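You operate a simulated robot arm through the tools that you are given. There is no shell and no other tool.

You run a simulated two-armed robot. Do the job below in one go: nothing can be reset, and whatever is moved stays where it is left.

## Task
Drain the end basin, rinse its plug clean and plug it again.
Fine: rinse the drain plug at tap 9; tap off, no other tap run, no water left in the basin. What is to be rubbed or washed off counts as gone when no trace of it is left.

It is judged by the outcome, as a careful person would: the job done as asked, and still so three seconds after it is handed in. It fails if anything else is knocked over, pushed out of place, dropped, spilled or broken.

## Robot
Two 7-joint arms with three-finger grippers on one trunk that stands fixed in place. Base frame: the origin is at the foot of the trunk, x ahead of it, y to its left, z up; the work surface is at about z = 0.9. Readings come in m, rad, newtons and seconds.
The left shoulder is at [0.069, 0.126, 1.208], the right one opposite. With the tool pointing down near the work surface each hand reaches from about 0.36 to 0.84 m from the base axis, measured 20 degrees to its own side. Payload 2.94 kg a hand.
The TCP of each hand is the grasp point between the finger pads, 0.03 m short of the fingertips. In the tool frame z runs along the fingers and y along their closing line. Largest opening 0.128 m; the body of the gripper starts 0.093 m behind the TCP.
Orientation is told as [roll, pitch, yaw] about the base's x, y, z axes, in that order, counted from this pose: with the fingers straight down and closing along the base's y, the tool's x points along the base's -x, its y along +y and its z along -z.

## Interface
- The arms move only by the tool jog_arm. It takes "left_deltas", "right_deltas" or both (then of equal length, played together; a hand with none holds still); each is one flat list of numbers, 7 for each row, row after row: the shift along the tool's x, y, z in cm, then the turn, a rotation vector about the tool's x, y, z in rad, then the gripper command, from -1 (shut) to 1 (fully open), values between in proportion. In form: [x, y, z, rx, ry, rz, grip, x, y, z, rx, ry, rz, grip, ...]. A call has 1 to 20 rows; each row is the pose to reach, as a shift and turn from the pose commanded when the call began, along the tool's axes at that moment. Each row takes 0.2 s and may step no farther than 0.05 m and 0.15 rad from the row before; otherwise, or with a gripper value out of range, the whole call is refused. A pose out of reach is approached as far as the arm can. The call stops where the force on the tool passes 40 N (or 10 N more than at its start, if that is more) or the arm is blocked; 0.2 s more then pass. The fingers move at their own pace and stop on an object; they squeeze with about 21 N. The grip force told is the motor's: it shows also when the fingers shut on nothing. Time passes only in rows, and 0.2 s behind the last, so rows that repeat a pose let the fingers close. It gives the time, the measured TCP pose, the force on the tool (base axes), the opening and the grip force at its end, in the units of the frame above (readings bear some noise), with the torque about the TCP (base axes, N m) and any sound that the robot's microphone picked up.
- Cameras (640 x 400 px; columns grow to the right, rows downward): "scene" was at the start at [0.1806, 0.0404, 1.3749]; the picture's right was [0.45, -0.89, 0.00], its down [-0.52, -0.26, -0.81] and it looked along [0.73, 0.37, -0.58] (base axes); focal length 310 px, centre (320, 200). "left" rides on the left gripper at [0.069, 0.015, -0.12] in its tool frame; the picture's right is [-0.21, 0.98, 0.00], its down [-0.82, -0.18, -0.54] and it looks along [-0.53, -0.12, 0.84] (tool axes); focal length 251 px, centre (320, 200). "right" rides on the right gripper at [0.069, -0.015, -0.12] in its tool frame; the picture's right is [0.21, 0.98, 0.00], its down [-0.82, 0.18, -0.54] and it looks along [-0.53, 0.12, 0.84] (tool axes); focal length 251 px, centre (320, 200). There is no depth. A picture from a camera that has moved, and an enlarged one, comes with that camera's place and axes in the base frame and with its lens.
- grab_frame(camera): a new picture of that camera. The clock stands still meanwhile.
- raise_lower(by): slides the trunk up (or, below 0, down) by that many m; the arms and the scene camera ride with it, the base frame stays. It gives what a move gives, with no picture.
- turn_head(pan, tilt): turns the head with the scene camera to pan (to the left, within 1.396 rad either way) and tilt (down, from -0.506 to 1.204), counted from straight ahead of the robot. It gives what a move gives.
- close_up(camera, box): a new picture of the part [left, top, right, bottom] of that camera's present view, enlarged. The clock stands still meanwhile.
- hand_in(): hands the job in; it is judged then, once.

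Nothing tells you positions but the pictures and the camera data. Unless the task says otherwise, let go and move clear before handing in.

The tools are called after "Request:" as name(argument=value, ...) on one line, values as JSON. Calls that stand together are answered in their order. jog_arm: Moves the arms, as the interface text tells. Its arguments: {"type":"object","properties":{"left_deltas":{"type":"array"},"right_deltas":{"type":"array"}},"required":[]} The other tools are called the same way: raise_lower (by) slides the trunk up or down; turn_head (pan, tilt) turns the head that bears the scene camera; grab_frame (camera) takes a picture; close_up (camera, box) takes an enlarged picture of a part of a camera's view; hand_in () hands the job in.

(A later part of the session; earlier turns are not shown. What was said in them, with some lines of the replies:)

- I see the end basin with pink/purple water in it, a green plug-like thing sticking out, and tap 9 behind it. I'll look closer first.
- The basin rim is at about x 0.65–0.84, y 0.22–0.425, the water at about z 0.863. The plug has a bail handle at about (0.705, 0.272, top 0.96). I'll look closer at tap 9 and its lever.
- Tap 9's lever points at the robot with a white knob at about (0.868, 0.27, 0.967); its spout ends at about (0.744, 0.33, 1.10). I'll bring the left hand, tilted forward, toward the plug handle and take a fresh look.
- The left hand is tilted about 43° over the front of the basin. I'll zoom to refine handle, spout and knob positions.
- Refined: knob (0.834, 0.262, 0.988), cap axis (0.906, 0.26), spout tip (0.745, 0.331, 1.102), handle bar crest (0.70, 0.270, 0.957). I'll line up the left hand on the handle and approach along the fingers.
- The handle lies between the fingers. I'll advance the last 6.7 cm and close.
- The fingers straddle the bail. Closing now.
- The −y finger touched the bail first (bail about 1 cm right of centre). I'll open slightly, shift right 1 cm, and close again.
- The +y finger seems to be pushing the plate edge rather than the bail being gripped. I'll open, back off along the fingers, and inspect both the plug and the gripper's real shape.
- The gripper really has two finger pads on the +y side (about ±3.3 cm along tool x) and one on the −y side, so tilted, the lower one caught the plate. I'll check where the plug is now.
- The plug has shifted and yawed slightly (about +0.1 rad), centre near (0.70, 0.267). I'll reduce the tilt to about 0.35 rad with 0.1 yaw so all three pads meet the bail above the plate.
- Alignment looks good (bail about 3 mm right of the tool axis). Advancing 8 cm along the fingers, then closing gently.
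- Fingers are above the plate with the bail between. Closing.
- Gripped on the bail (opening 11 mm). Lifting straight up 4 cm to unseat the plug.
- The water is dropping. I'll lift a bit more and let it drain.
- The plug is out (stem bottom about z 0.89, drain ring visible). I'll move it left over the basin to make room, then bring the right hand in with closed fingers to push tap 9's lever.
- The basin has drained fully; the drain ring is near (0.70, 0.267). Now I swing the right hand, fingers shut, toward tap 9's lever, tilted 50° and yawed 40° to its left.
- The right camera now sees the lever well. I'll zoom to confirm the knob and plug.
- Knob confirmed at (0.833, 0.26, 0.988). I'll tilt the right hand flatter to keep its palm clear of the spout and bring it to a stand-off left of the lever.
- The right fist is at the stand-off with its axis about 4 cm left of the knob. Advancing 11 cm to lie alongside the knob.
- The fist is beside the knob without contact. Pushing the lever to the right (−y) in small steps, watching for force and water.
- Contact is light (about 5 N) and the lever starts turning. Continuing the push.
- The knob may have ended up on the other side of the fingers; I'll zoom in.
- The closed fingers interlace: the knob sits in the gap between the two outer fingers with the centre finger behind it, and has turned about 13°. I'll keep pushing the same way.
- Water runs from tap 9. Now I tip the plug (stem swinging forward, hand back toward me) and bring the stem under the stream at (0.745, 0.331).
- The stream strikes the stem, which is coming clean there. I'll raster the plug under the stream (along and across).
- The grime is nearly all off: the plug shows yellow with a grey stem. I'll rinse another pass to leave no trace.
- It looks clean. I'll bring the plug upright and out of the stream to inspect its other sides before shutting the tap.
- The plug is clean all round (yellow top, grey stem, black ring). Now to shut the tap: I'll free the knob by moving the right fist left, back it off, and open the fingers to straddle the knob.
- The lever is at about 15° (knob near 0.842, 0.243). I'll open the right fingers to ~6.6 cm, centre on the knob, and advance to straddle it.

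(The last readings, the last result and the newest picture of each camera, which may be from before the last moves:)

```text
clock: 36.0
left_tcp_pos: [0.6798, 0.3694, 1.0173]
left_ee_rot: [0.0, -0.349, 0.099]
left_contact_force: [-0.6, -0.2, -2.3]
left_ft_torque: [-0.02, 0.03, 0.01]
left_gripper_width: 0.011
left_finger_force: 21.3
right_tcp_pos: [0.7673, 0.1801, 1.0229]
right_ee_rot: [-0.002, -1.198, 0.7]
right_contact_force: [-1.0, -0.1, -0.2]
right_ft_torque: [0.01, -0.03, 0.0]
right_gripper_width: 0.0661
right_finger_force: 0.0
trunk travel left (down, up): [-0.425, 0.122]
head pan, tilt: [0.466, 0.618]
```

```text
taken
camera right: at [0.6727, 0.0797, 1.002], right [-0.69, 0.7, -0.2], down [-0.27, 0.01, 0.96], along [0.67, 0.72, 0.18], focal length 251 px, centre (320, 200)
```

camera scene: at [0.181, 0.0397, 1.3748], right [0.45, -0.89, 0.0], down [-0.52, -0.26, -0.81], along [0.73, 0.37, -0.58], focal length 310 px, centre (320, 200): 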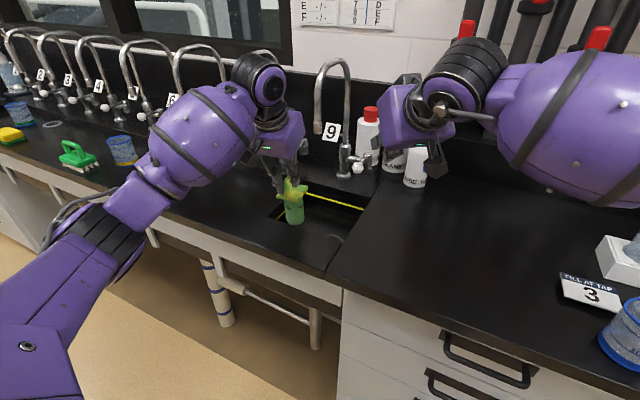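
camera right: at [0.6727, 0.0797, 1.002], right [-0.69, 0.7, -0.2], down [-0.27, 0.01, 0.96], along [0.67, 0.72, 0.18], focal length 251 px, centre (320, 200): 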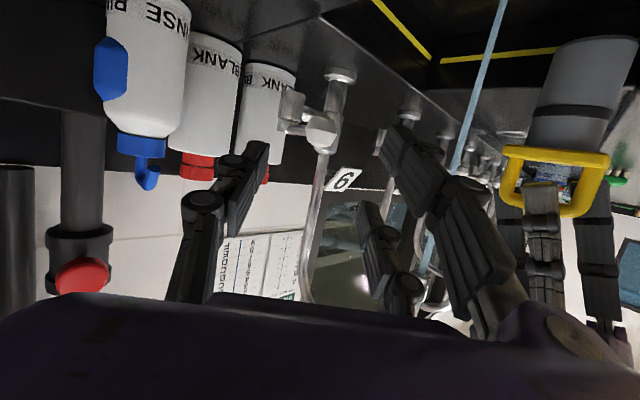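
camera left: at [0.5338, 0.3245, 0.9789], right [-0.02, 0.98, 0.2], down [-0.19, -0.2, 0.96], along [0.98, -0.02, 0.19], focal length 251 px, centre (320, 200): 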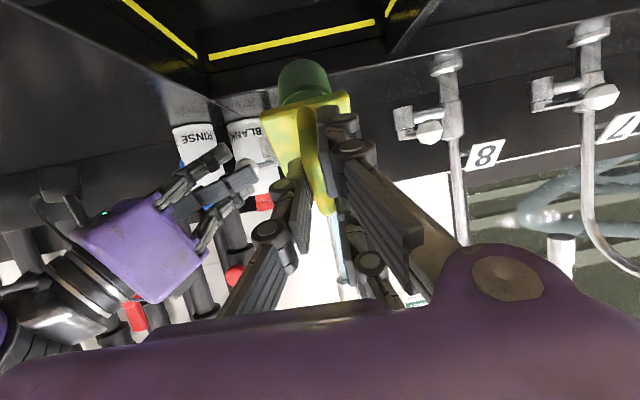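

The knob is centred between the right fingers. Advancing to straddle it.

Request:
jog_arm(right_deltas=[0, 0, 3.0, 0, 0, 0, 0.03, 0, 0, 6.0, 0, 0, 0, 0.03, 0, 0, 8.5, 0, 0, 0, 0.03, 0, 0, 10.0, 0, 0, 0, 0.03])

Request:
grab_frame(camera="right")

Request:
close_up(camera="scene", box=[335, 120, 405, 180])

```text
clock: 37.0
left_tcp_pos: [0.6802, 0.3683, 1.0166]
left_ee_rot: [-0.001, -0.348, 0.099]
left_contact_force: [0.4, 0.8, -1.6]
left_ft_torque: [0.03, 0.04, 0.02]
left_gripper_width: 0.011
left_finger_force: 21.0
right_tcp_pos: [0.8382, 0.2392, 0.9862]
right_ee_rot: [0.0, -1.197, 0.7]
right_contact_force: [0.3, 0.2, 0.4]
right_ft_torque: [0.0, -0.02, -0.03]
right_gripper_width: 0.0658
right_finger_force: 0.1
trunk travel left (down, up): [-0.425, 0.122]
head pan, tilt: [0.466, 0.618]
```

```text
taken
camera right: at [0.7439, 0.1399, 0.9653], right [-0.69, 0.7, -0.2], down [-0.27, 0.01, 0.96], along [0.67, 0.72, 0.18], focal length 251 px, centre (320, 200)
```

right: 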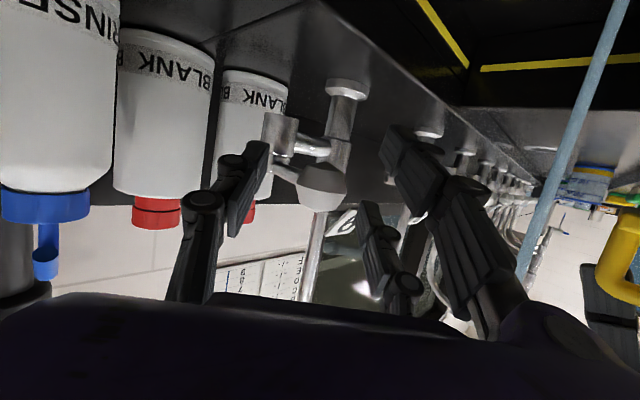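

```text
6.67 times, centred on (370, 150) of scene
camera zoom: at [0.181, 0.0408, 1.3748], right [0.45, -0.89, 0.0], down [-0.52, -0.26, -0.81], along [0.73, 0.37, -0.58], focal length 2065 px, centre (-13, 533)
```

zoom: 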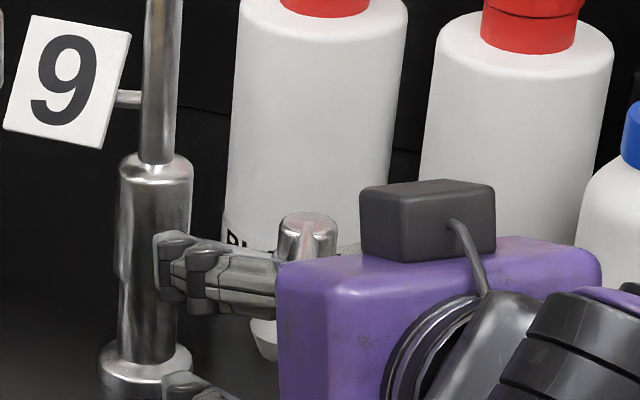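

The knob is between the fingers. Pushing left (+y) with the single finger to close the tap.

Request:
jog_arm(right_deltas=[0, 0.8, 0, 0, 0, 0, 0.03, 0, 1.6, 0, 0, 0, 0, 0.03, 0, 2.2, 0, 0, 0, 0, 0.03, 0, 2.8, 0, 0, 0, 0, 0.03, 0, 3.3, 0, 0, 0, 0, 0.03])

Request:
grab_frame(camera="right")

Request:
close_up(camera="scene", box=[270, 80, 430, 220])

```text
clock: 38.2
left_tcp_pos: [0.6803, 0.3684, 1.0165]
left_ee_rot: [0.0, -0.349, 0.099]
left_contact_force: [-0.6, 0.6, -2.7]
left_ft_torque: [-0.01, 0.02, 0.0]
left_gripper_width: 0.0109
left_finger_force: 21.3
right_tcp_pos: [0.8182, 0.2647, 0.986]
right_ee_rot: [0.0, -1.197, 0.698]
right_contact_force: [0.6, -2.3, -0.6]
right_ft_torque: [-0.03, 0.02, -0.08]
right_gripper_width: 0.0676
right_finger_force: 1.4
trunk travel left (down, up): [-0.425, 0.122]
head pan, tilt: [0.466, 0.618]
```

```text
taken
camera right: at [0.7234, 0.1641, 0.9653], right [-0.69, 0.7, -0.2], down [-0.27, 0.01, 0.96], along [0.67, 0.72, 0.18], focal length 251 px, centre (320, 200)
```

right: 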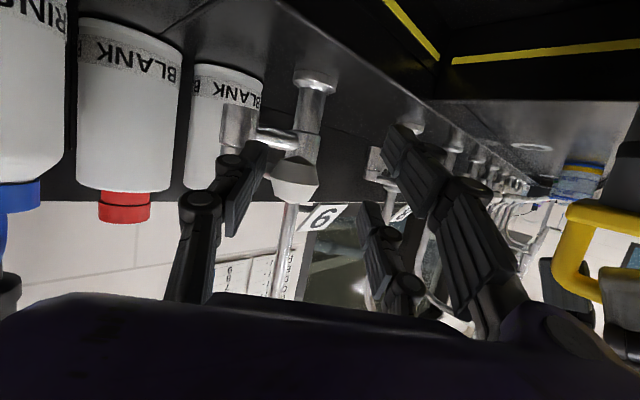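

```text
2.86 times, centred on (350, 150) of scene
camera zoom: at [0.1811, 0.04, 1.3748], right [0.45, -0.89, 0.0], down [-0.52, -0.26, -0.81], along [0.73, 0.37, -0.58], focal length 885 px, centre (234, 343)
```

zoom: 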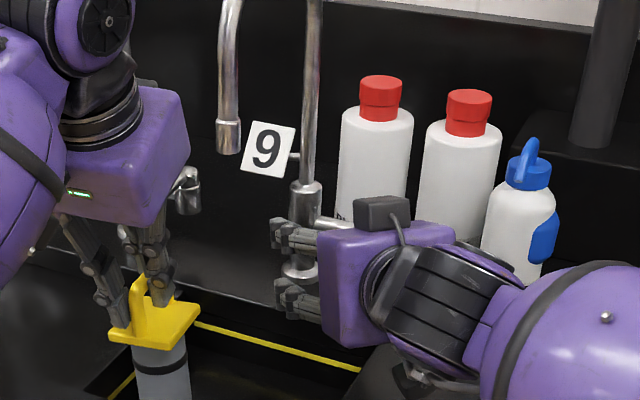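

The stream has stopped. I'll nudge a few millimetres more to bring the lever fully back, watching the force.

Request:
jog_arm(right_deltas=[0, 0.2, 0, 0, 0, 0, 0.03, 0, 0.4, 0, 0, 0, 0, 0.03, 0, 0.4, 0, 0, 0, 0, 0.03])

Request:
close_up(camera="right", box=[200, 60, 360, 230])

Request:
close_up(camera="scene", box=[310, 90, 380, 240])

```text
clock: 39.0
left_tcp_pos: [0.6808, 0.3675, 1.0165]
left_ee_rot: [-0.001, -0.35, 0.097]
left_contact_force: [-0.1, -0.2, -2.6]
left_ft_torque: [0.04, 0.03, 0.0]
left_gripper_width: 0.0108
left_finger_force: 20.7
right_tcp_pos: [0.815, 0.2665, 0.9864]
right_ee_rot: [-0.003, -1.196, 0.697]
right_contact_force: [2.5, -8.0, 0.5]
right_ft_torque: [0.03, -0.01, -0.33]
right_gripper_width: 0.0717
right_finger_force: 3.9
trunk travel left (down, up): [-0.425, 0.122]
head pan, tilt: [0.466, 0.618]
```

```text
2.35 times, centred on (280, 145) of right
camera zoom: at [0.7212, 0.1664, 0.9653], right [-0.69, 0.7, -0.2], down [-0.27, 0.01, 0.96], along [0.67, 0.72, 0.18], focal length 592 px, centre (414, 329)
```

zoom: 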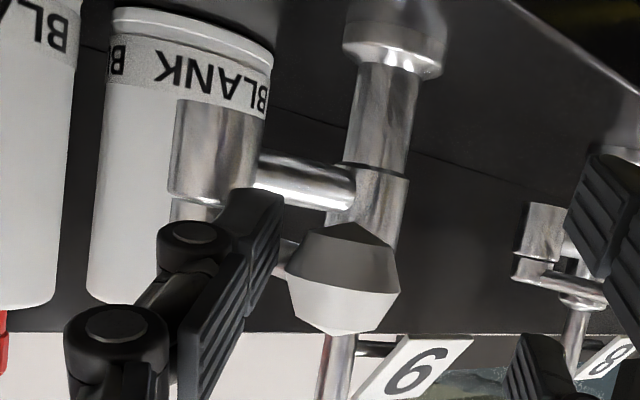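

```text
2.67 times, centred on (345, 165) of scene
camera zoom: at [0.1813, 0.0394, 1.3748], right [0.45, -0.89, 0.0], down [-0.52, -0.26, -0.81], along [0.73, 0.37, -0.58], focal length 826 px, centre (253, 293)
```

zoom: 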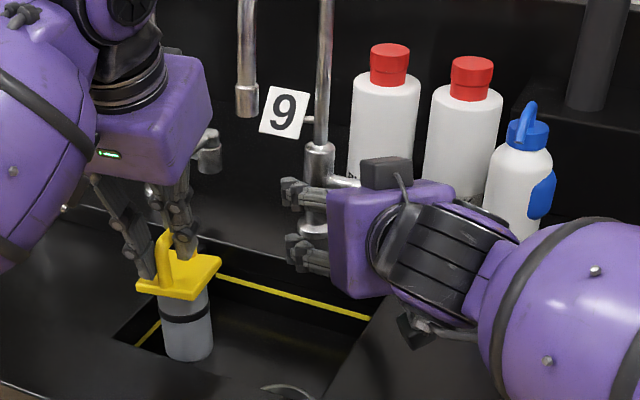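

The lever hit its stop (8 N) and the water is off. Backing the right hand out and well away.

Request:
jog_arm(right_deltas=[0, -0.9, 0, 0, 0, 0, 0.03, 0, -1.9, 0, 0, 0, 0, 0.03, 0, -1.9, -3, 0, 0, 0, 0.03, 0, -1.9, -7, 0, 0, 0, 0.03, 0, -1.9, -11, 0, 0, 0, 0.03, 0, -1.9, -15, 0, 0, 0, 0.03, 0, -1.9, -19.5, 0, 0, 0, 0.03, 0, -1.9, -24, 0, 0, 0, 0.03, 0, -1.9, -28, 0, 0, 0, 0.03])

Request:
grab_frame(camera="scene")

Request:
close_up(camera="scene", box=[240, 60, 400, 240])

Request:
grab_frame(camera="left")

Request:
grab_frame(camera="right")

```text
clock: 41.0
left_tcp_pos: [0.6799, 0.3683, 1.0178]
left_ee_rot: [0.0, -0.352, 0.1]
left_contact_force: [-0.4, -0.8, -1.7]
left_ft_torque: [0.04, 0.0, 0.03]
left_gripper_width: 0.0108
left_finger_force: 20.4
right_tcp_pos: [0.6248, 0.085, 1.0907]
right_ee_rot: [-0.001, -1.197, 0.702]
right_contact_force: [-0.1, 0.0, 0.9]
right_ft_torque: [-0.01, -0.03, 0.02]
right_gripper_width: 0.066
right_finger_force: 0.0
trunk travel left (down, up): [-0.425, 0.122]
head pan, tilt: [0.466, 0.618]
```

```text
taken
camera scene: at [0.18, 0.0399, 1.375], right [0.45, -0.89, 0.0], down [-0.52, -0.26, -0.82], along [0.73, 0.37, -0.58], focal length 310 px, centre (320, 200)
```

scene: 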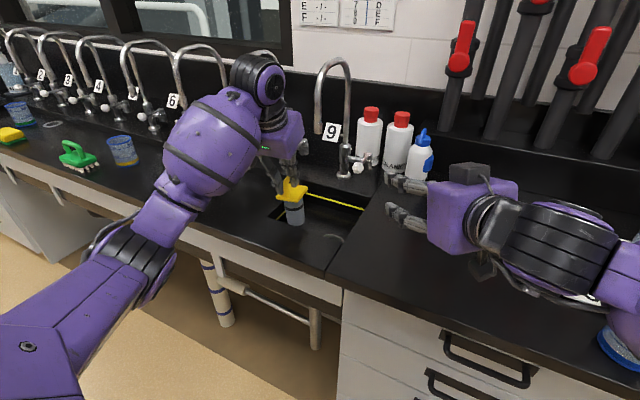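

```text
2.22 times, centred on (320, 150) of scene
camera zoom: at [0.18, 0.0399, 1.375], right [0.45, -0.89, 0.0], down [-0.52, -0.26, -0.82], along [0.73, 0.37, -0.58], focal length 688 px, centre (320, 311)
```

zoom: 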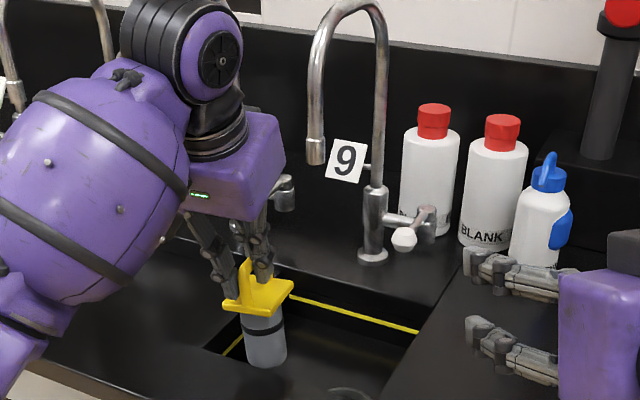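

```text
taken
camera left: at [0.5715, 0.3721, 1.1052], right [0.1, 0.99, 0.07], down [0.6, -0.12, 0.79], along [0.79, -0.04, -0.61], focal length 251 px, centre (320, 200)
```

left: 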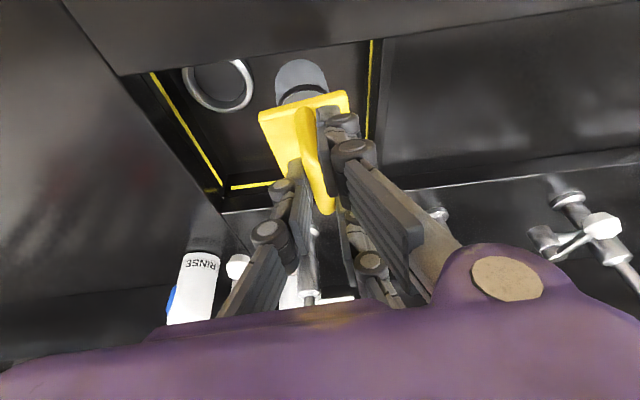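

```text
taken
camera right: at [0.5316, -0.0156, 1.0691], right [-0.69, 0.7, -0.2], down [-0.27, 0.01, 0.96], along [0.67, 0.72, 0.18], focal length 251 px, centre (320, 200)
```

right: 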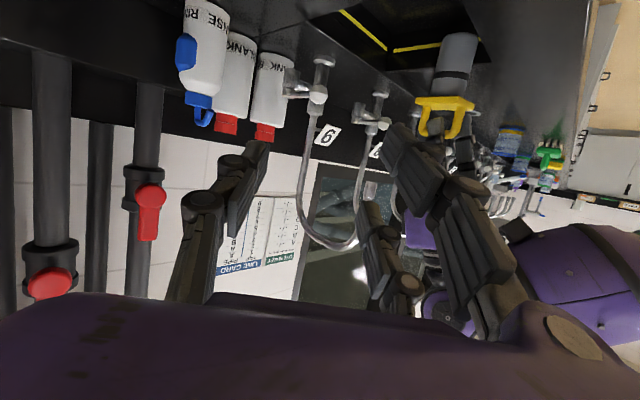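

Tap off, knob back in place, basin drained. I'll carry the clean plug back over the drain and withdraw the right hand further.

Request:
jog_arm(left_deltas=[0, -2.5, 0, 0, 0, 0, -1, -0.05, -5, 0, 0, 0, 0, -1, -0.1, -7.5, 0.05, 0, 0, 0, -1, -0.2, -10.2, 0.1, 0, 0, 0, -1, -0.2, -10.2, 0.1, 0, 0, 0, -1], right_deltas=[0, -1, -3, 0, 0, 0, 0.03, 0, -2, -6, 0, 0, 0, 0.03, 0, -3, -9, 0, 0, 0, 0.03, 0, -4, -12, 0, 0, 0, 0.03, 0, -4, -12, 0, 0, 0, 0.03])

Request:
close_up(camera="scene", box=[260, 140, 380, 240])

Request:
close_up(camera="left", box=[220, 0, 420, 200])

Request:
grab_frame(camera="right")

```text
clock: 42.2
left_tcp_pos: [0.6939, 0.2686, 1.0159]
left_ee_rot: [0.0, -0.347, 0.099]
left_contact_force: [-0.6, 0.2, -2.2]
left_ft_torque: [0.02, 0.01, -0.01]
left_gripper_width: 0.0109
left_finger_force: 20.9
right_tcp_pos: [0.5668, -0.0169, 1.133]
right_ee_rot: [-0.002, -1.197, 0.701]
right_contact_force: [0.1, 1.2, 0.6]
right_ft_torque: [0.02, 0.02, -0.01]
right_gripper_width: 0.0657
right_finger_force: 0.0
trunk travel left (down, up): [-0.425, 0.122]
head pan, tilt: [0.466, 0.618]
```

```text
4.00 times, centred on (320, 190) of scene
camera zoom: at [0.1815, 0.0415, 1.3747], right [0.45, -0.89, 0.0], down [-0.52, -0.26, -0.81], along [0.73, 0.36, -0.58], focal length 1239 px, centre (320, 240)
```

zoom: 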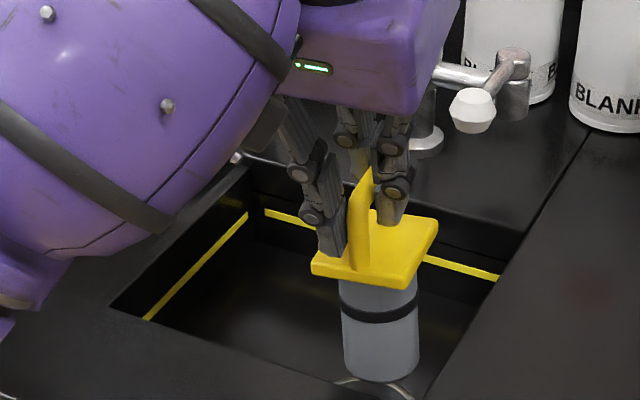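

```text
2.00 times, centred on (320, 100) of left
camera zoom: at [0.5845, 0.2718, 1.104], right [0.1, 0.99, 0.07], down [0.6, -0.12, 0.79], along [0.79, -0.04, -0.61], focal length 503 px, centre (320, 400)
```

zoom: 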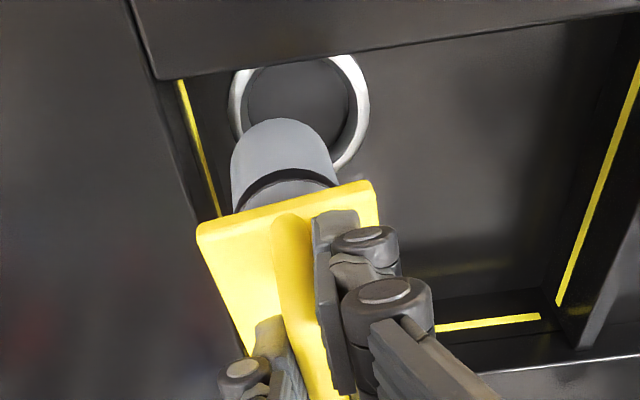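

```text
taken
camera right: at [0.4738, -0.1162, 1.1115], right [-0.69, 0.7, -0.2], down [-0.27, 0.01, 0.96], along [0.67, 0.72, 0.18], focal length 251 px, centre (320, 200)
```

right: 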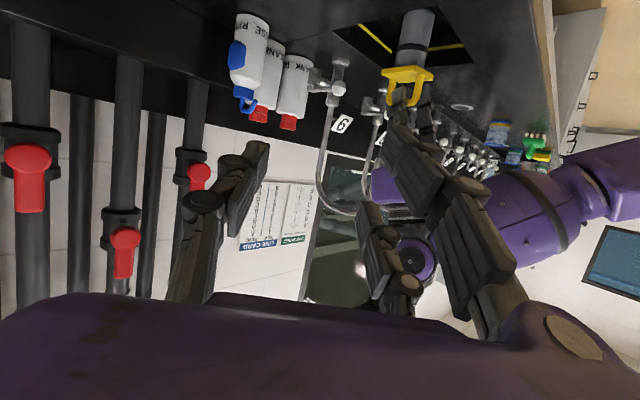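

The stem is over the ring and matches the plug's original spot within a millimetre or two. Lowering gently, most of the way first.

Request:
jog_arm(left_deltas=[0.34, 0, 0.94, 0, 0, 0, -1, 0.68, 0, 1.88, 0, 0, 0, -1, 1.02, 0, 2.82, 0, 0, 0, -1, 1.37, 0, 3.76, 0, 0, 0, -1, 1.54, 0, 4.23, 0, 0, 0, -1])

Request:
close_up(camera="scene", box=[260, 140, 380, 240])

Request:
close_up(camera="left", box=[220, 0, 420, 200])

```text
clock: 43.4
left_tcp_pos: [0.693, 0.2672, 0.9709]
left_ee_rot: [0.0, -0.349, 0.097]
left_contact_force: [-0.2, -0.1, -2.3]
left_ft_torque: [-0.01, 0.03, 0.0]
left_gripper_width: 0.0108
left_finger_force: 21.2
right_tcp_pos: [0.5682, -0.0167, 1.134]
right_ee_rot: [0.0, -1.198, 0.7]
right_contact_force: [0.3, -0.7, 0.2]
right_ft_torque: [0.0, -0.01, -0.02]
right_gripper_width: 0.0658
right_finger_force: 0.1
trunk travel left (down, up): [-0.425, 0.122]
head pan, tilt: [0.466, 0.618]
```

```text
4.00 times, centred on (320, 190) of scene
camera zoom: at [0.1809, 0.0405, 1.3748], right [0.45, -0.89, 0.0], down [-0.52, -0.26, -0.81], along [0.73, 0.37, -0.58], focal length 1239 px, centre (320, 240)
```

zoom: 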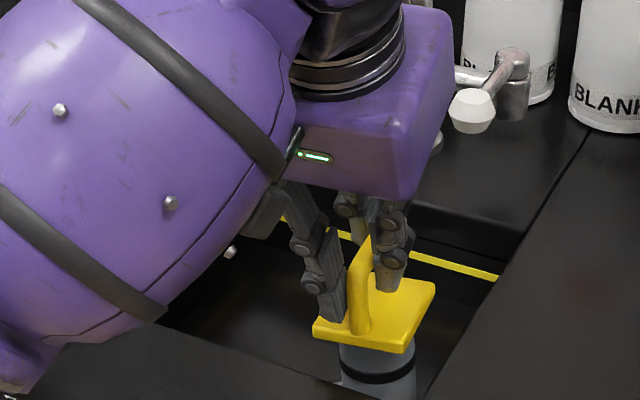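

```text
2.00 times, centred on (320, 100) of left
camera zoom: at [0.5846, 0.2707, 1.0587], right [0.1, 0.99, 0.07], down [0.6, -0.12, 0.79], along [0.79, -0.04, -0.61], focal length 503 px, centre (320, 400)
```

zoom: 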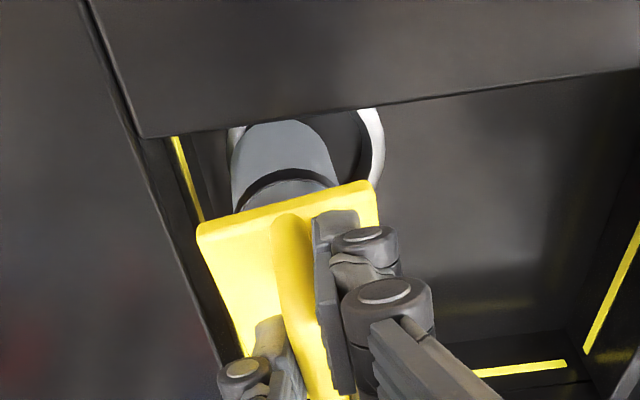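

The stem sits about 5 mm right and 3 mm near of the hole centre. Shifting by that before lowering further.

Request:
jog_arm(left_deltas=[-0.14, 0.3, 0.05, 0, 0, 0, -1, -0.3, 0.55, 0.1, 0, 0, 0, -1, -0.3, 0.55, 0.1, 0, 0, 0, -1])

Request:
close_up(camera="left", box=[240, 30, 400, 110])

Request:
close_up(camera="right", box=[330, 0, 490, 120])

Request:
close_up(camera="scene", box=[300, 180, 380, 240])

```text
clock: 44.2
left_tcp_pos: [0.6954, 0.2721, 0.9711]
left_ee_rot: [-0.001, -0.35, 0.101]
left_contact_force: [-1.1, -0.2, -3.2]
left_ft_torque: [0.03, 0.03, 0.02]
left_gripper_width: 0.0109
left_finger_force: 21.2
right_tcp_pos: [0.5671, -0.0162, 1.1324]
right_ee_rot: [0.0, -1.197, 0.699]
right_contact_force: [0.2, -1.0, -0.1]
right_ft_torque: [0.0, -0.01, 0.01]
right_gripper_width: 0.0659
right_finger_force: 0.1
trunk travel left (down, up): [-0.425, 0.122]
head pan, tilt: [0.466, 0.618]
```

```text
4.00 times, centred on (320, 70) of left
camera zoom: at [0.5872, 0.2766, 1.0591], right [0.1, 0.99, 0.07], down [0.6, -0.12, 0.79], along [0.79, -0.04, -0.61], focal length 1006 px, centre (320, 720)
```

zoom: 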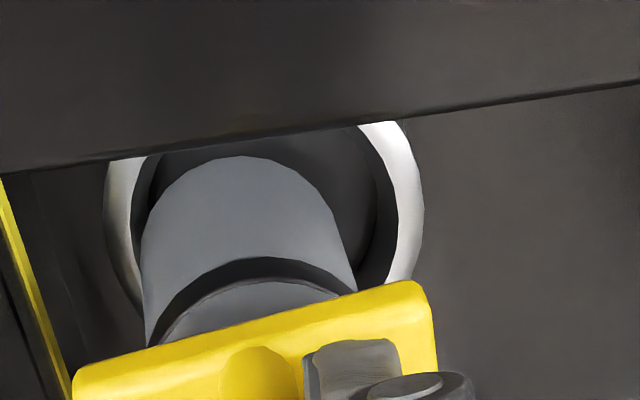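

```text
3.33 times, centred on (410, 60) of right
camera zoom: at [0.4735, -0.1168, 1.1115], right [-0.69, 0.7, -0.2], down [-0.27, 0.01, 0.96], along [0.67, 0.72, 0.18], focal length 838 px, centre (20, 667)
```

zoom: 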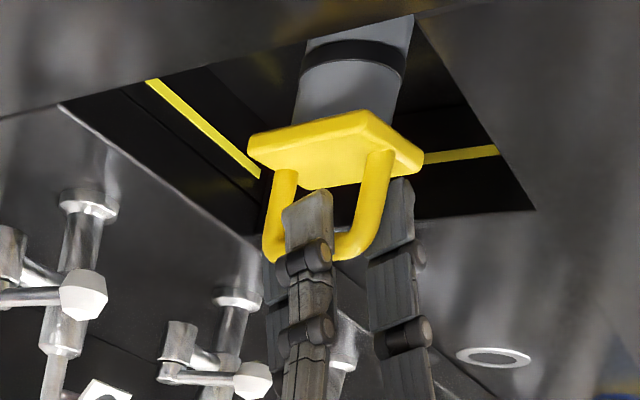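

```text
6.67 times, centred on (340, 210) of scene
camera zoom: at [0.1809, 0.0405, 1.3748], right [0.45, -0.89, 0.0], down [-0.52, -0.26, -0.81], along [0.73, 0.37, -0.58], focal length 2065 px, centre (187, 133)
```

zoom: 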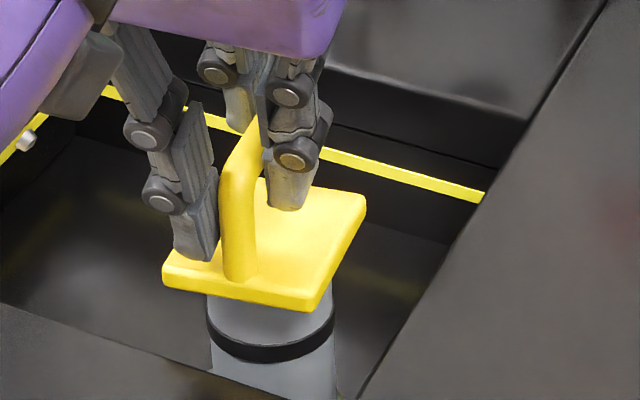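

The gripped plug leans slightly (stem about 0.1 rad toward the right, 0.06 toward me). I'll correct the lean by rotating the hand and centring over the hole at about (0.700, 0.269).

Request:
jog_arm(left_deltas=[0.0, 0, -0.68, 0, 0, 0, -1, 0.07, -0.35, -0.68, -0.044, -0.035, 0.016, -1, 0.13, -0.69, -0.68, -0.088, -0.07, 0.032, -1, 0.13, -0.69, -0.68, -0.088, -0.07, 0.032, -1])

Request:
close_up(camera="left", box=[240, 30, 400, 110])

Request:
close_up(camera="right", box=[330, 0, 490, 120])

Request:
close_up(camera="scene", box=[300, 180, 380, 240])

```text
clock: 45.2
left_tcp_pos: [0.6924, 0.2662, 0.9766]
left_ee_rot: [0.103, -0.418, 0.062]
left_contact_force: [-0.4, 1.2, -2.3]
left_ft_torque: [-0.01, -0.02, 0.04]
left_gripper_width: 0.0104
left_finger_force: 20.8
right_tcp_pos: [0.5671, -0.0166, 1.1321]
right_ee_rot: [0.0, -1.197, 0.702]
right_contact_force: [0.7, 0.1, 0.3]
right_ft_torque: [0.02, -0.04, -0.02]
right_gripper_width: 0.0661
right_finger_force: 0.1
trunk travel left (down, up): [-0.425, 0.122]
head pan, tilt: [0.466, 0.618]
```

```text
4.00 times, centred on (320, 70) of left
camera zoom: at [0.5793, 0.2608, 1.0586], right [0.1, 0.98, 0.18], down [0.55, -0.2, 0.81], along [0.83, 0.02, -0.56], focal length 1006 px, centre (320, 720)
```

zoom: 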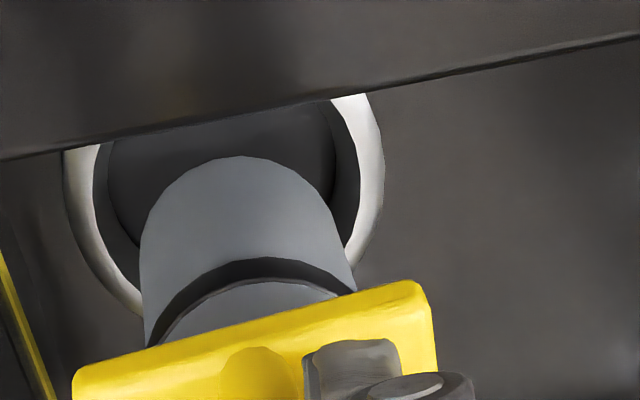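

```text
3.33 times, centred on (410, 60) of right
camera zoom: at [0.4736, -0.1167, 1.1115], right [-0.69, 0.7, -0.2], down [-0.27, 0.01, 0.96], along [0.67, 0.72, 0.18], focal length 838 px, centre (20, 667)
```

zoom: 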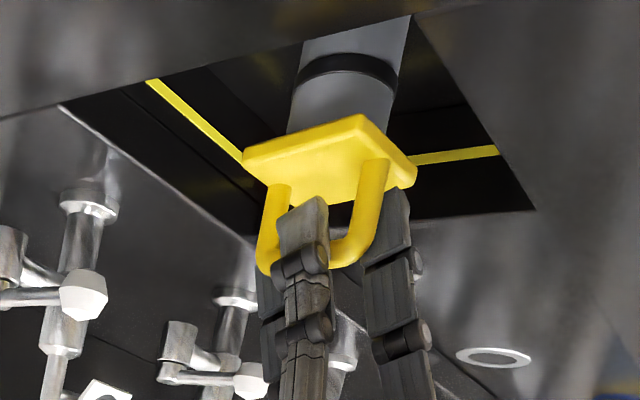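

```text
6.67 times, centred on (340, 210) of scene
camera zoom: at [0.1809, 0.0406, 1.3748], right [0.45, -0.89, 0.0], down [-0.52, -0.26, -0.81], along [0.73, 0.37, -0.58], focal length 2065 px, centre (187, 133)
```

zoom: 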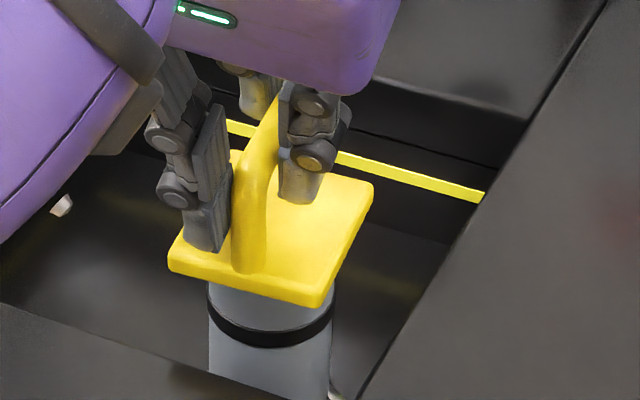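

The stem now points straight at the centre of the drain ring. Lowering in small steps to seat it.

Request:
jog_arm(left_deltas=[0.2, -0.05, 0.45, 0, 0, 0, -1, 0.41, -0.09, 0.91, 0, 0, 0, -1, 0.61, -0.14, 1.36, 0, 0, 0, -1, 0.73, -0.17, 1.64, 0, 0, 0, -1])

Request:
close_up(camera="left", box=[240, 30, 400, 110])

Request:
close_up(camera="scene", box=[300, 170, 380, 240])

```text
clock: 46.2
left_tcp_pos: [0.6916, 0.2664, 0.9579]
left_ee_rot: [0.103, -0.416, 0.062]
left_contact_force: [-4.8, -1.9, -1.1]
left_ft_torque: [-0.09, 0.72, 0.03]
left_gripper_width: 0.011
left_finger_force: 20.8
right_tcp_pos: [0.5671, -0.0168, 1.1309]
right_ee_rot: [0.002, -1.198, 0.7]
right_contact_force: [-0.8, 0.4, 0.1]
right_ft_torque: [0.02, 0.02, 0.02]
right_gripper_width: 0.0662
right_finger_force: 0.0
trunk travel left (down, up): [-0.425, 0.122]
head pan, tilt: [0.466, 0.618]
```

```text
4.00 times, centred on (320, 70) of left
camera zoom: at [0.5789, 0.2612, 1.0396], right [0.1, 0.98, 0.18], down [0.56, -0.2, 0.81], along [0.83, 0.02, -0.56], focal length 1006 px, centre (320, 720)
```

zoom: 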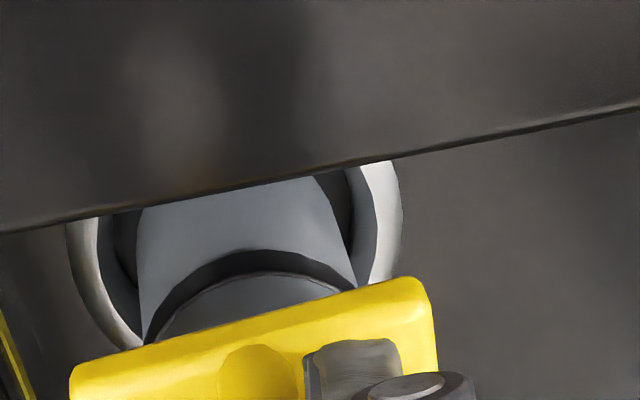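

```text
5.71 times, centred on (340, 205) of scene
camera zoom: at [0.1808, 0.0405, 1.3747], right [0.45, -0.89, 0.0], down [-0.52, -0.26, -0.81], along [0.73, 0.37, -0.58], focal length 1770 px, centre (206, 171)
```

zoom: 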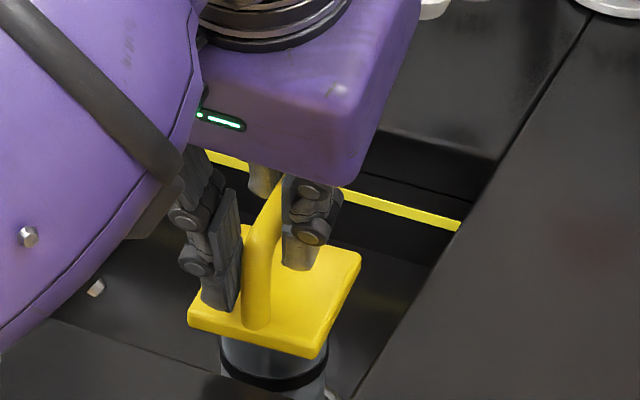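

The stem bottom touches the far side of the hole lightly (5 N). I'll ease 3 mm toward me and lower another 3 mm.

Request:
jog_arm(left_deltas=[0.27, -0.07, -0.13, 0, 0, 0, -1, 0.4, -0.1, 0.14, 0, 0, 0, -1, 0.4, -0.1, 0.14, 0, 0, 0, -1])

Request:
close_up(camera="left", box=[240, 30, 400, 110])

Request:
close_up(camera="scene", box=[300, 170, 380, 240])

```text
clock: 47.0
left_tcp_pos: [0.6894, 0.266, 0.9574]
left_ee_rot: [0.103, -0.421, 0.06]
left_contact_force: [-0.4, 0.2, 5.1]
left_ft_torque: [0.02, 0.07, -0.02]
left_gripper_width: 0.0108
left_finger_force: 20.6
right_tcp_pos: [0.5662, -0.0173, 1.1337]
right_ee_rot: [-0.002, -1.198, 0.702]
right_contact_force: [-0.5, 0.3, 0.2]
right_ft_torque: [0.02, 0.04, -0.01]
right_gripper_width: 0.0659
right_finger_force: 0.1
trunk travel left (down, up): [-0.425, 0.122]
head pan, tilt: [0.466, 0.618]
```

```text
4.00 times, centred on (320, 70) of left
camera zoom: at [0.5759, 0.2602, 1.0388], right [0.1, 0.98, 0.18], down [0.55, -0.2, 0.81], along [0.83, 0.02, -0.56], focal length 1006 px, centre (320, 720)
```

zoom: 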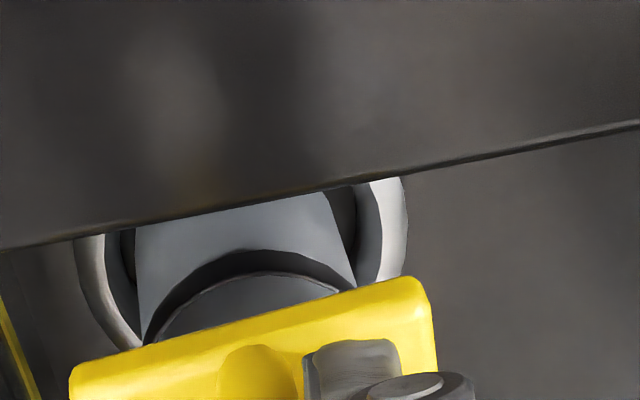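

```text
5.71 times, centred on (340, 205) of scene
camera zoom: at [0.1801, 0.0403, 1.375], right [0.45, -0.89, 0.0], down [-0.52, -0.26, -0.81], along [0.73, 0.37, -0.58], focal length 1770 px, centre (206, 171)
```

zoom: 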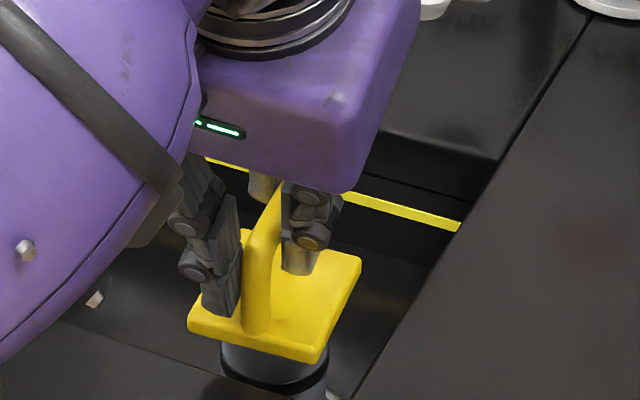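

The stem has bottomed out (upward force 5 N, no side force) at the original seat height. Releasing and backing off.

Request:
jog_arm(left_deltas=[0, 0, 0, 0, 0, 0, -0.8, 0, 0, 0, 0, 0, 0, -0.6, 0, 0, 0, 0, 0, 0, -0.4, 0, 0, 0, 0, 0, 0, -0.1, 0, 0, 0, 0, 0, 0, 0.0, 0, 0, 0, 0, 0, 0, 0.0])

Request:
close_up(camera="scene", box=[280, 150, 390, 240])

Request:
close_up(camera="left", box=[200, 40, 440, 220])

```text
clock: 48.4
left_tcp_pos: [0.6882, 0.2653, 0.9575]
left_ee_rot: [0.104, -0.418, 0.061]
left_contact_force: [0.4, 0.5, -0.3]
left_ft_torque: [0.01, 0.0, 0.04]
left_gripper_width: 0.0641
left_finger_force: 0.1
right_tcp_pos: [0.5678, -0.0166, 1.1324]
right_ee_rot: [-0.002, -1.198, 0.703]
right_contact_force: [-0.7, 0.2, -0.2]
right_ft_torque: [-0.01, 0.01, -0.05]
right_gripper_width: 0.0659
right_finger_force: 0.1
trunk travel left (down, up): [-0.425, 0.122]
head pan, tilt: [0.466, 0.618]
```

```text
4.44 times, centred on (335, 195) of scene
camera zoom: at [0.1806, 0.0404, 1.3749], right [0.45, -0.89, 0.0], down [-0.52, -0.26, -0.81], along [0.73, 0.37, -0.58], focal length 1377 px, centre (253, 222)
```

zoom: 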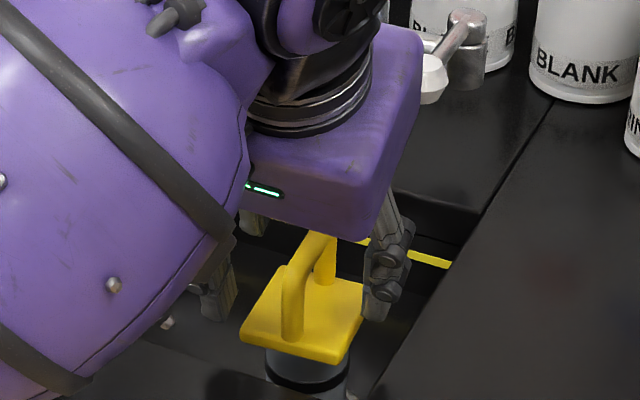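

```text
2.22 times, centred on (320, 130) of left
camera zoom: at [0.5761, 0.2601, 1.0377], right [0.1, 0.98, 0.18], down [0.55, -0.2, 0.81], along [0.83, 0.02, -0.56], focal length 559 px, centre (320, 356)
```

zoom: 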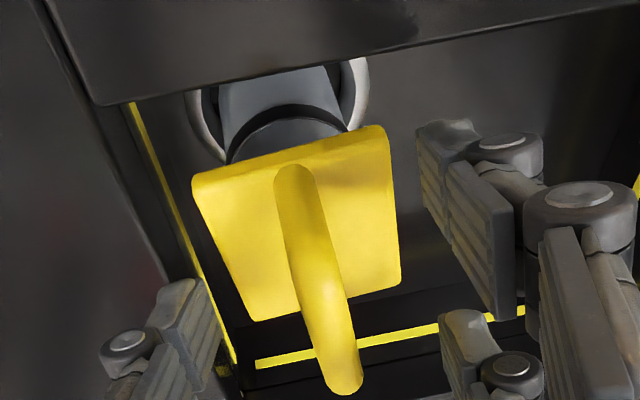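

The plug stands free in the drain. Withdrawing the left hand along its fingers and re-checking.

Request:
jog_arm(left_deltas=[0, 0, -2, 0, 0, 0, 0, 0, 0, -5, 0, 0, 0, 0, 0, 0, -9, 0, 0, 0, 0, 0, 0, -13, 0, 0, 0, 0, 0, 3, -17, 0, 0, 0, 0, 0, 6, -20, 0, 0, 0, 0, 0, 10, -22, 0, 0, 0, 0])

Request:
close_up(camera="scene", box=[260, 160, 380, 250])

Request:
grab_frame(camera="left")

Request:
grab_frame(camera="scene")

Request:
grab_frame(camera="right")

```text
clock: 50.0
left_tcp_pos: [0.5915, 0.3368, 1.1656]
left_ee_rot: [0.101, -0.417, 0.062]
left_contact_force: [-0.6, -0.2, 0.2]
left_ft_torque: [-0.04, -0.04, -0.01]
left_gripper_width: 0.064
left_finger_force: 0.0
right_tcp_pos: [0.5656, -0.0158, 1.1328]
right_ee_rot: [-0.004, -1.197, 0.703]
right_contact_force: [-2.1, 0.5, 0.9]
right_ft_torque: [-0.01, 0.01, -0.06]
right_gripper_width: 0.0661
right_finger_force: 0.0
trunk travel left (down, up): [-0.425, 0.122]
head pan, tilt: [0.466, 0.618]
```

```text
4.44 times, centred on (320, 205) of scene
camera zoom: at [0.1796, 0.0416, 1.375], right [0.45, -0.89, 0.0], down [-0.52, -0.26, -0.81], along [0.73, 0.36, -0.58], focal length 1377 px, centre (320, 178)
```

zoom: 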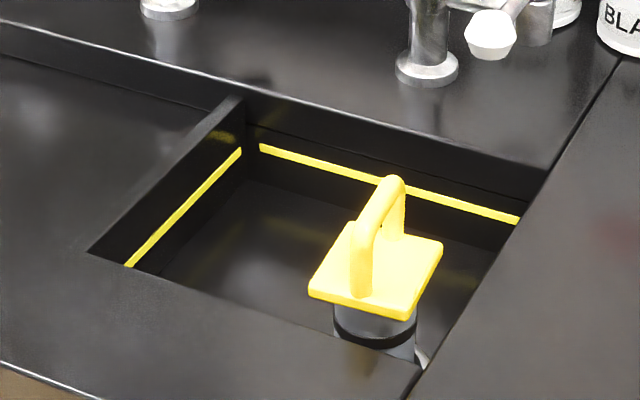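

```text
taken
camera left: at [0.4779, 0.3322, 1.2471], right [0.1, 0.98, 0.18], down [0.55, -0.2, 0.81], along [0.83, 0.02, -0.56], focal length 251 px, centre (320, 200)
```

left: 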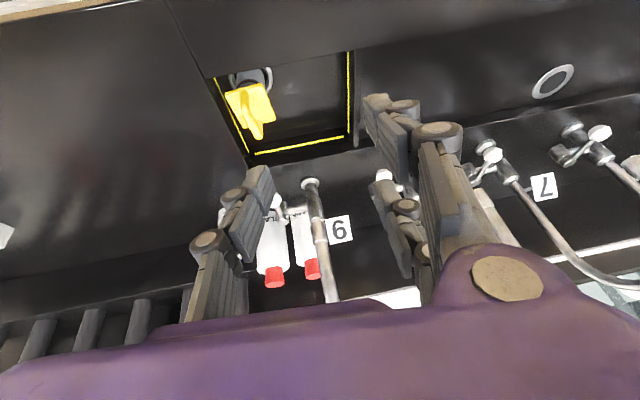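

```text
taken
camera scene: at [0.1796, 0.0416, 1.375], right [0.45, -0.89, 0.0], down [-0.52, -0.26, -0.81], along [0.73, 0.36, -0.58], focal length 310 px, centre (320, 200)
```

scene: 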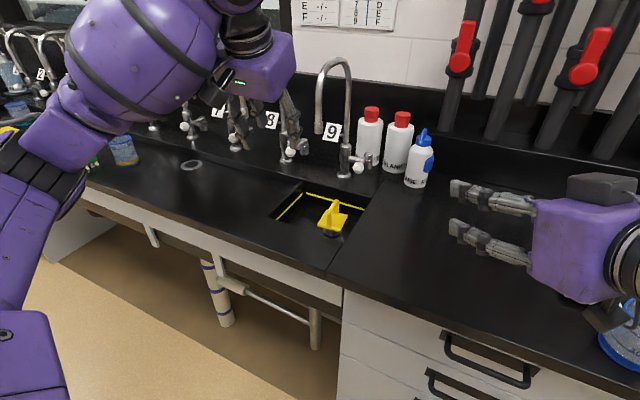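

```text
taken
camera right: at [0.4725, -0.1159, 1.112], right [-0.69, 0.7, -0.2], down [-0.27, 0.01, 0.96], along [0.67, 0.72, 0.18], focal length 251 px, centre (320, 200)
```

right: 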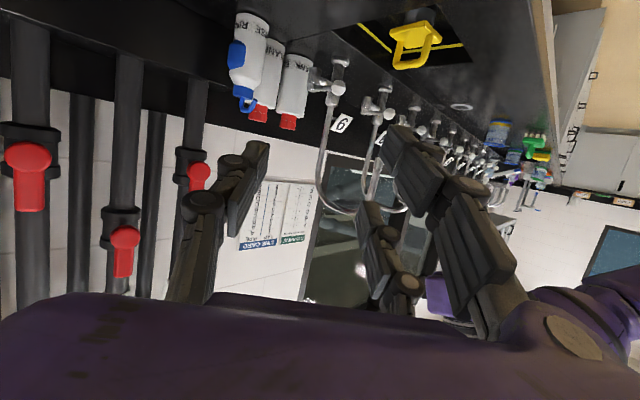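

The plug stands in the drain at its original spot and height; tap lever is back and the basin looks empty. I'll zoom in to verify the seat, floor and tap.

Request:
close_up(camera="left", box=[200, 40, 360, 160])

Request:
close_up(camera="right", box=[340, 0, 480, 90])

Request:
close_up(camera="scene", box=[300, 180, 370, 240])

Request:
close_up(camera="scene", box=[290, 50, 440, 190])

```text
3.33 times, centred on (280, 100) of left
camera zoom: at [0.4779, 0.3322, 1.2471], right [0.1, 0.98, 0.18], down [0.55, -0.2, 0.81], along [0.83, 0.02, -0.56], focal length 838 px, centre (453, 533)
```

zoom: 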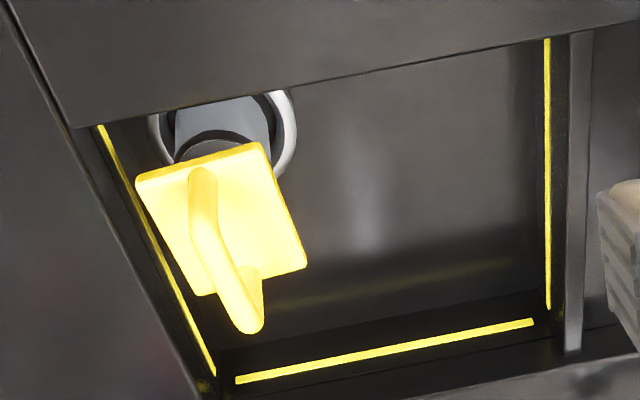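

```text
4.44 times, centred on (410, 45) of right
camera zoom: at [0.4725, -0.1159, 1.112], right [-0.69, 0.7, -0.2], down [-0.27, 0.01, 0.96], along [0.67, 0.72, 0.18], focal length 1118 px, centre (-80, 889)
```

zoom: 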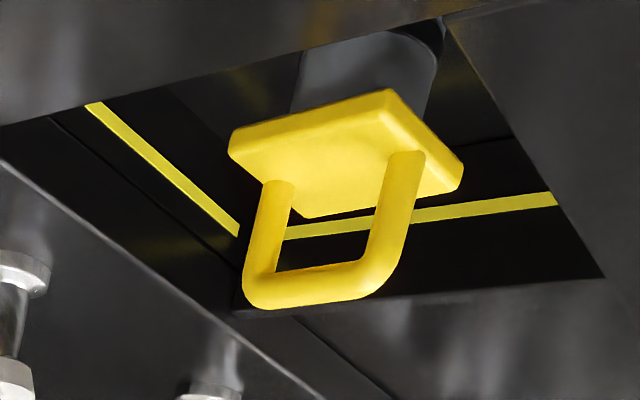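

```text
6.67 times, centred on (335, 210) of scene
camera zoom: at [0.1796, 0.0416, 1.375], right [0.45, -0.89, 0.0], down [-0.52, -0.26, -0.81], along [0.73, 0.36, -0.58], focal length 2065 px, centre (220, 133)
```

zoom: 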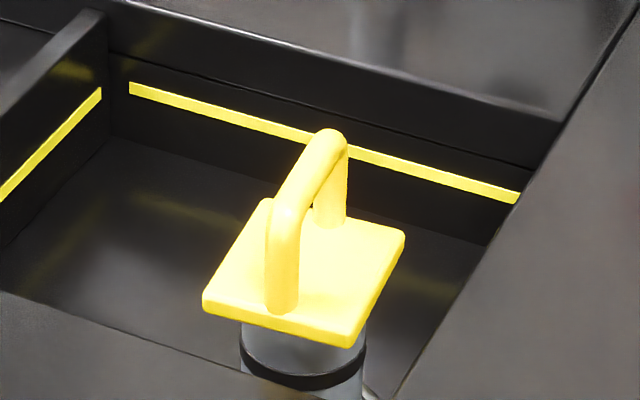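

```text
2.86 times, centred on (365, 120) of scene
camera zoom: at [0.1796, 0.0416, 1.375], right [0.45, -0.89, 0.0], down [-0.52, -0.26, -0.81], along [0.73, 0.36, -0.58], focal length 885 px, centre (191, 429)
```

zoom: 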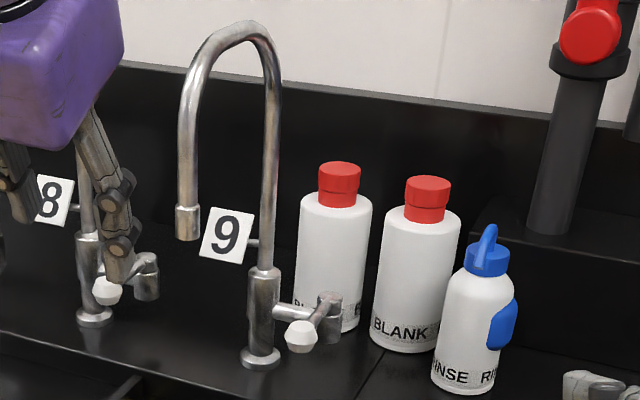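

Measured plate corners (z 0.909–0.914, centre 0.702, 0.269) match the original seat; tap 9 is dry and closed, and the bottles are untouched. I'll draw the left hand clear and take a last look.

Request:
jog_arm(left_deltas=[2.4, 2.4, -1.4, 0, 0, 0, 0, 4.9, 4.7, -2.8, 0, 0, 0, 0, 7.3, 7.0, -4.2, 0, 0, 0, 0, 9.7, 9.4, -5.6, 0, 0, 0, 0, 9.7, 9.4, -5.6, 0, 0, 0, 0])

Request:
grab_frame(camera="scene")

Request:
close_up(camera="scene", box=[260, 50, 440, 250])

Request:
close_up(camera="scene", box=[300, 180, 370, 240])

```text
clock: 51.2
left_tcp_pos: [0.4712, 0.4172, 1.1867]
left_ee_rot: [0.105, -0.415, 0.061]
left_contact_force: [0.8, 0.7, 0.2]
left_ft_torque: [-0.03, -0.01, -0.02]
left_gripper_width: 0.064
left_finger_force: 0.1
right_tcp_pos: [0.5676, -0.0172, 1.1316]
right_ee_rot: [0.001, -1.198, 0.701]
right_contact_force: [0.7, 0.6, -0.4]
right_ft_torque: [0.02, -0.03, 0.01]
right_gripper_width: 0.066
right_finger_force: 0.0
trunk travel left (down, up): [-0.425, 0.122]
head pan, tilt: [0.466, 0.618]
```

```text
taken
camera scene: at [0.1815, 0.0399, 1.3747], right [0.45, -0.89, 0.0], down [-0.52, -0.26, -0.81], along [0.73, 0.37, -0.58], focal length 310 px, centre (320, 200)
```

scene: 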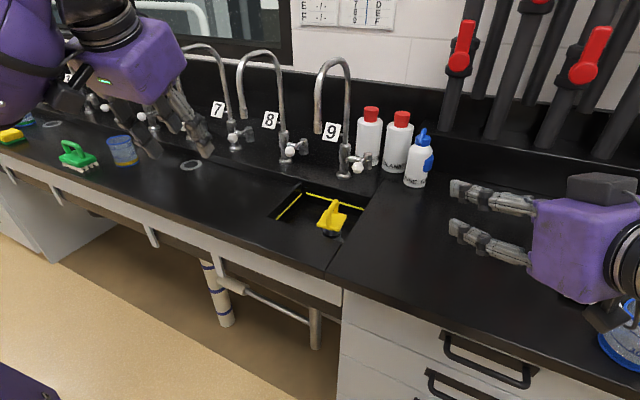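

```text
2.00 times, centred on (350, 150) of scene
camera zoom: at [0.1815, 0.0399, 1.3747], right [0.45, -0.89, 0.0], down [-0.52, -0.26, -0.81], along [0.73, 0.37, -0.58], focal length 620 px, centre (260, 300)
```

zoom: 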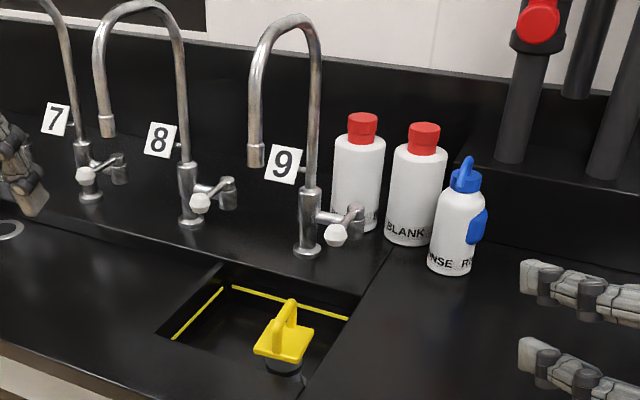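

```text
6.67 times, centred on (335, 210) of scene
camera zoom: at [0.1815, 0.0399, 1.3747], right [0.45, -0.89, 0.0], down [-0.52, -0.26, -0.81], along [0.73, 0.37, -0.58], focal length 2065 px, centre (220, 133)
```

zoom: 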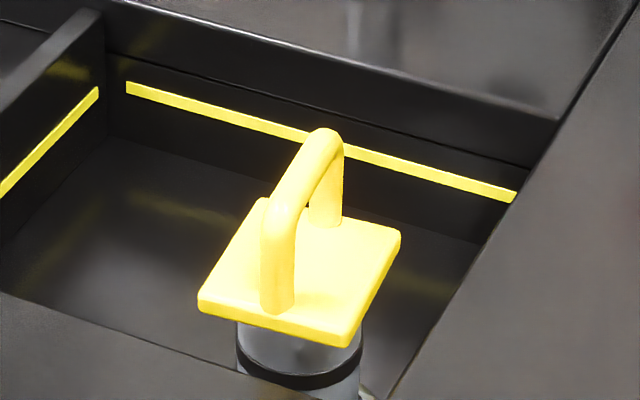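

Everything is in its final state: the plug is clean and seated in the drain, the basin is empty, and tap 9 is shut. No other tap was touched and both hands are clear. Handing in.

Request:
hand_in()

```text
The job is handed in.
```

The job is handed in. The end basin is drained, the plug is rinsed clean under tap 9 and back in its drain, and tap 9 is off.

- **Basin:** the purple water drained away completely. No water was visible in the basin after I closed the tap and replaced the plug.
- **Plug:** all the green grime came off, leaving a yellow top and grey stem with no trace I could see in any camera view. My first grip shifted it slightly, and it leaned in the gripper, so I straightened it before putting it back.
- **Seat:** the plug went in until it bottomed out, at its original spot. In the pictures it may sit 1–2 mm higher than before, which is within my measuring error. I did not press it down further to check.
- **Tap 9:** I pushed the lever back to its stop and the stream ended. I ran no other tap.
- **Surroundings:** the bottles and other items near the basin looked unmoved in the last pictures. Both hands let go and were moved clear.
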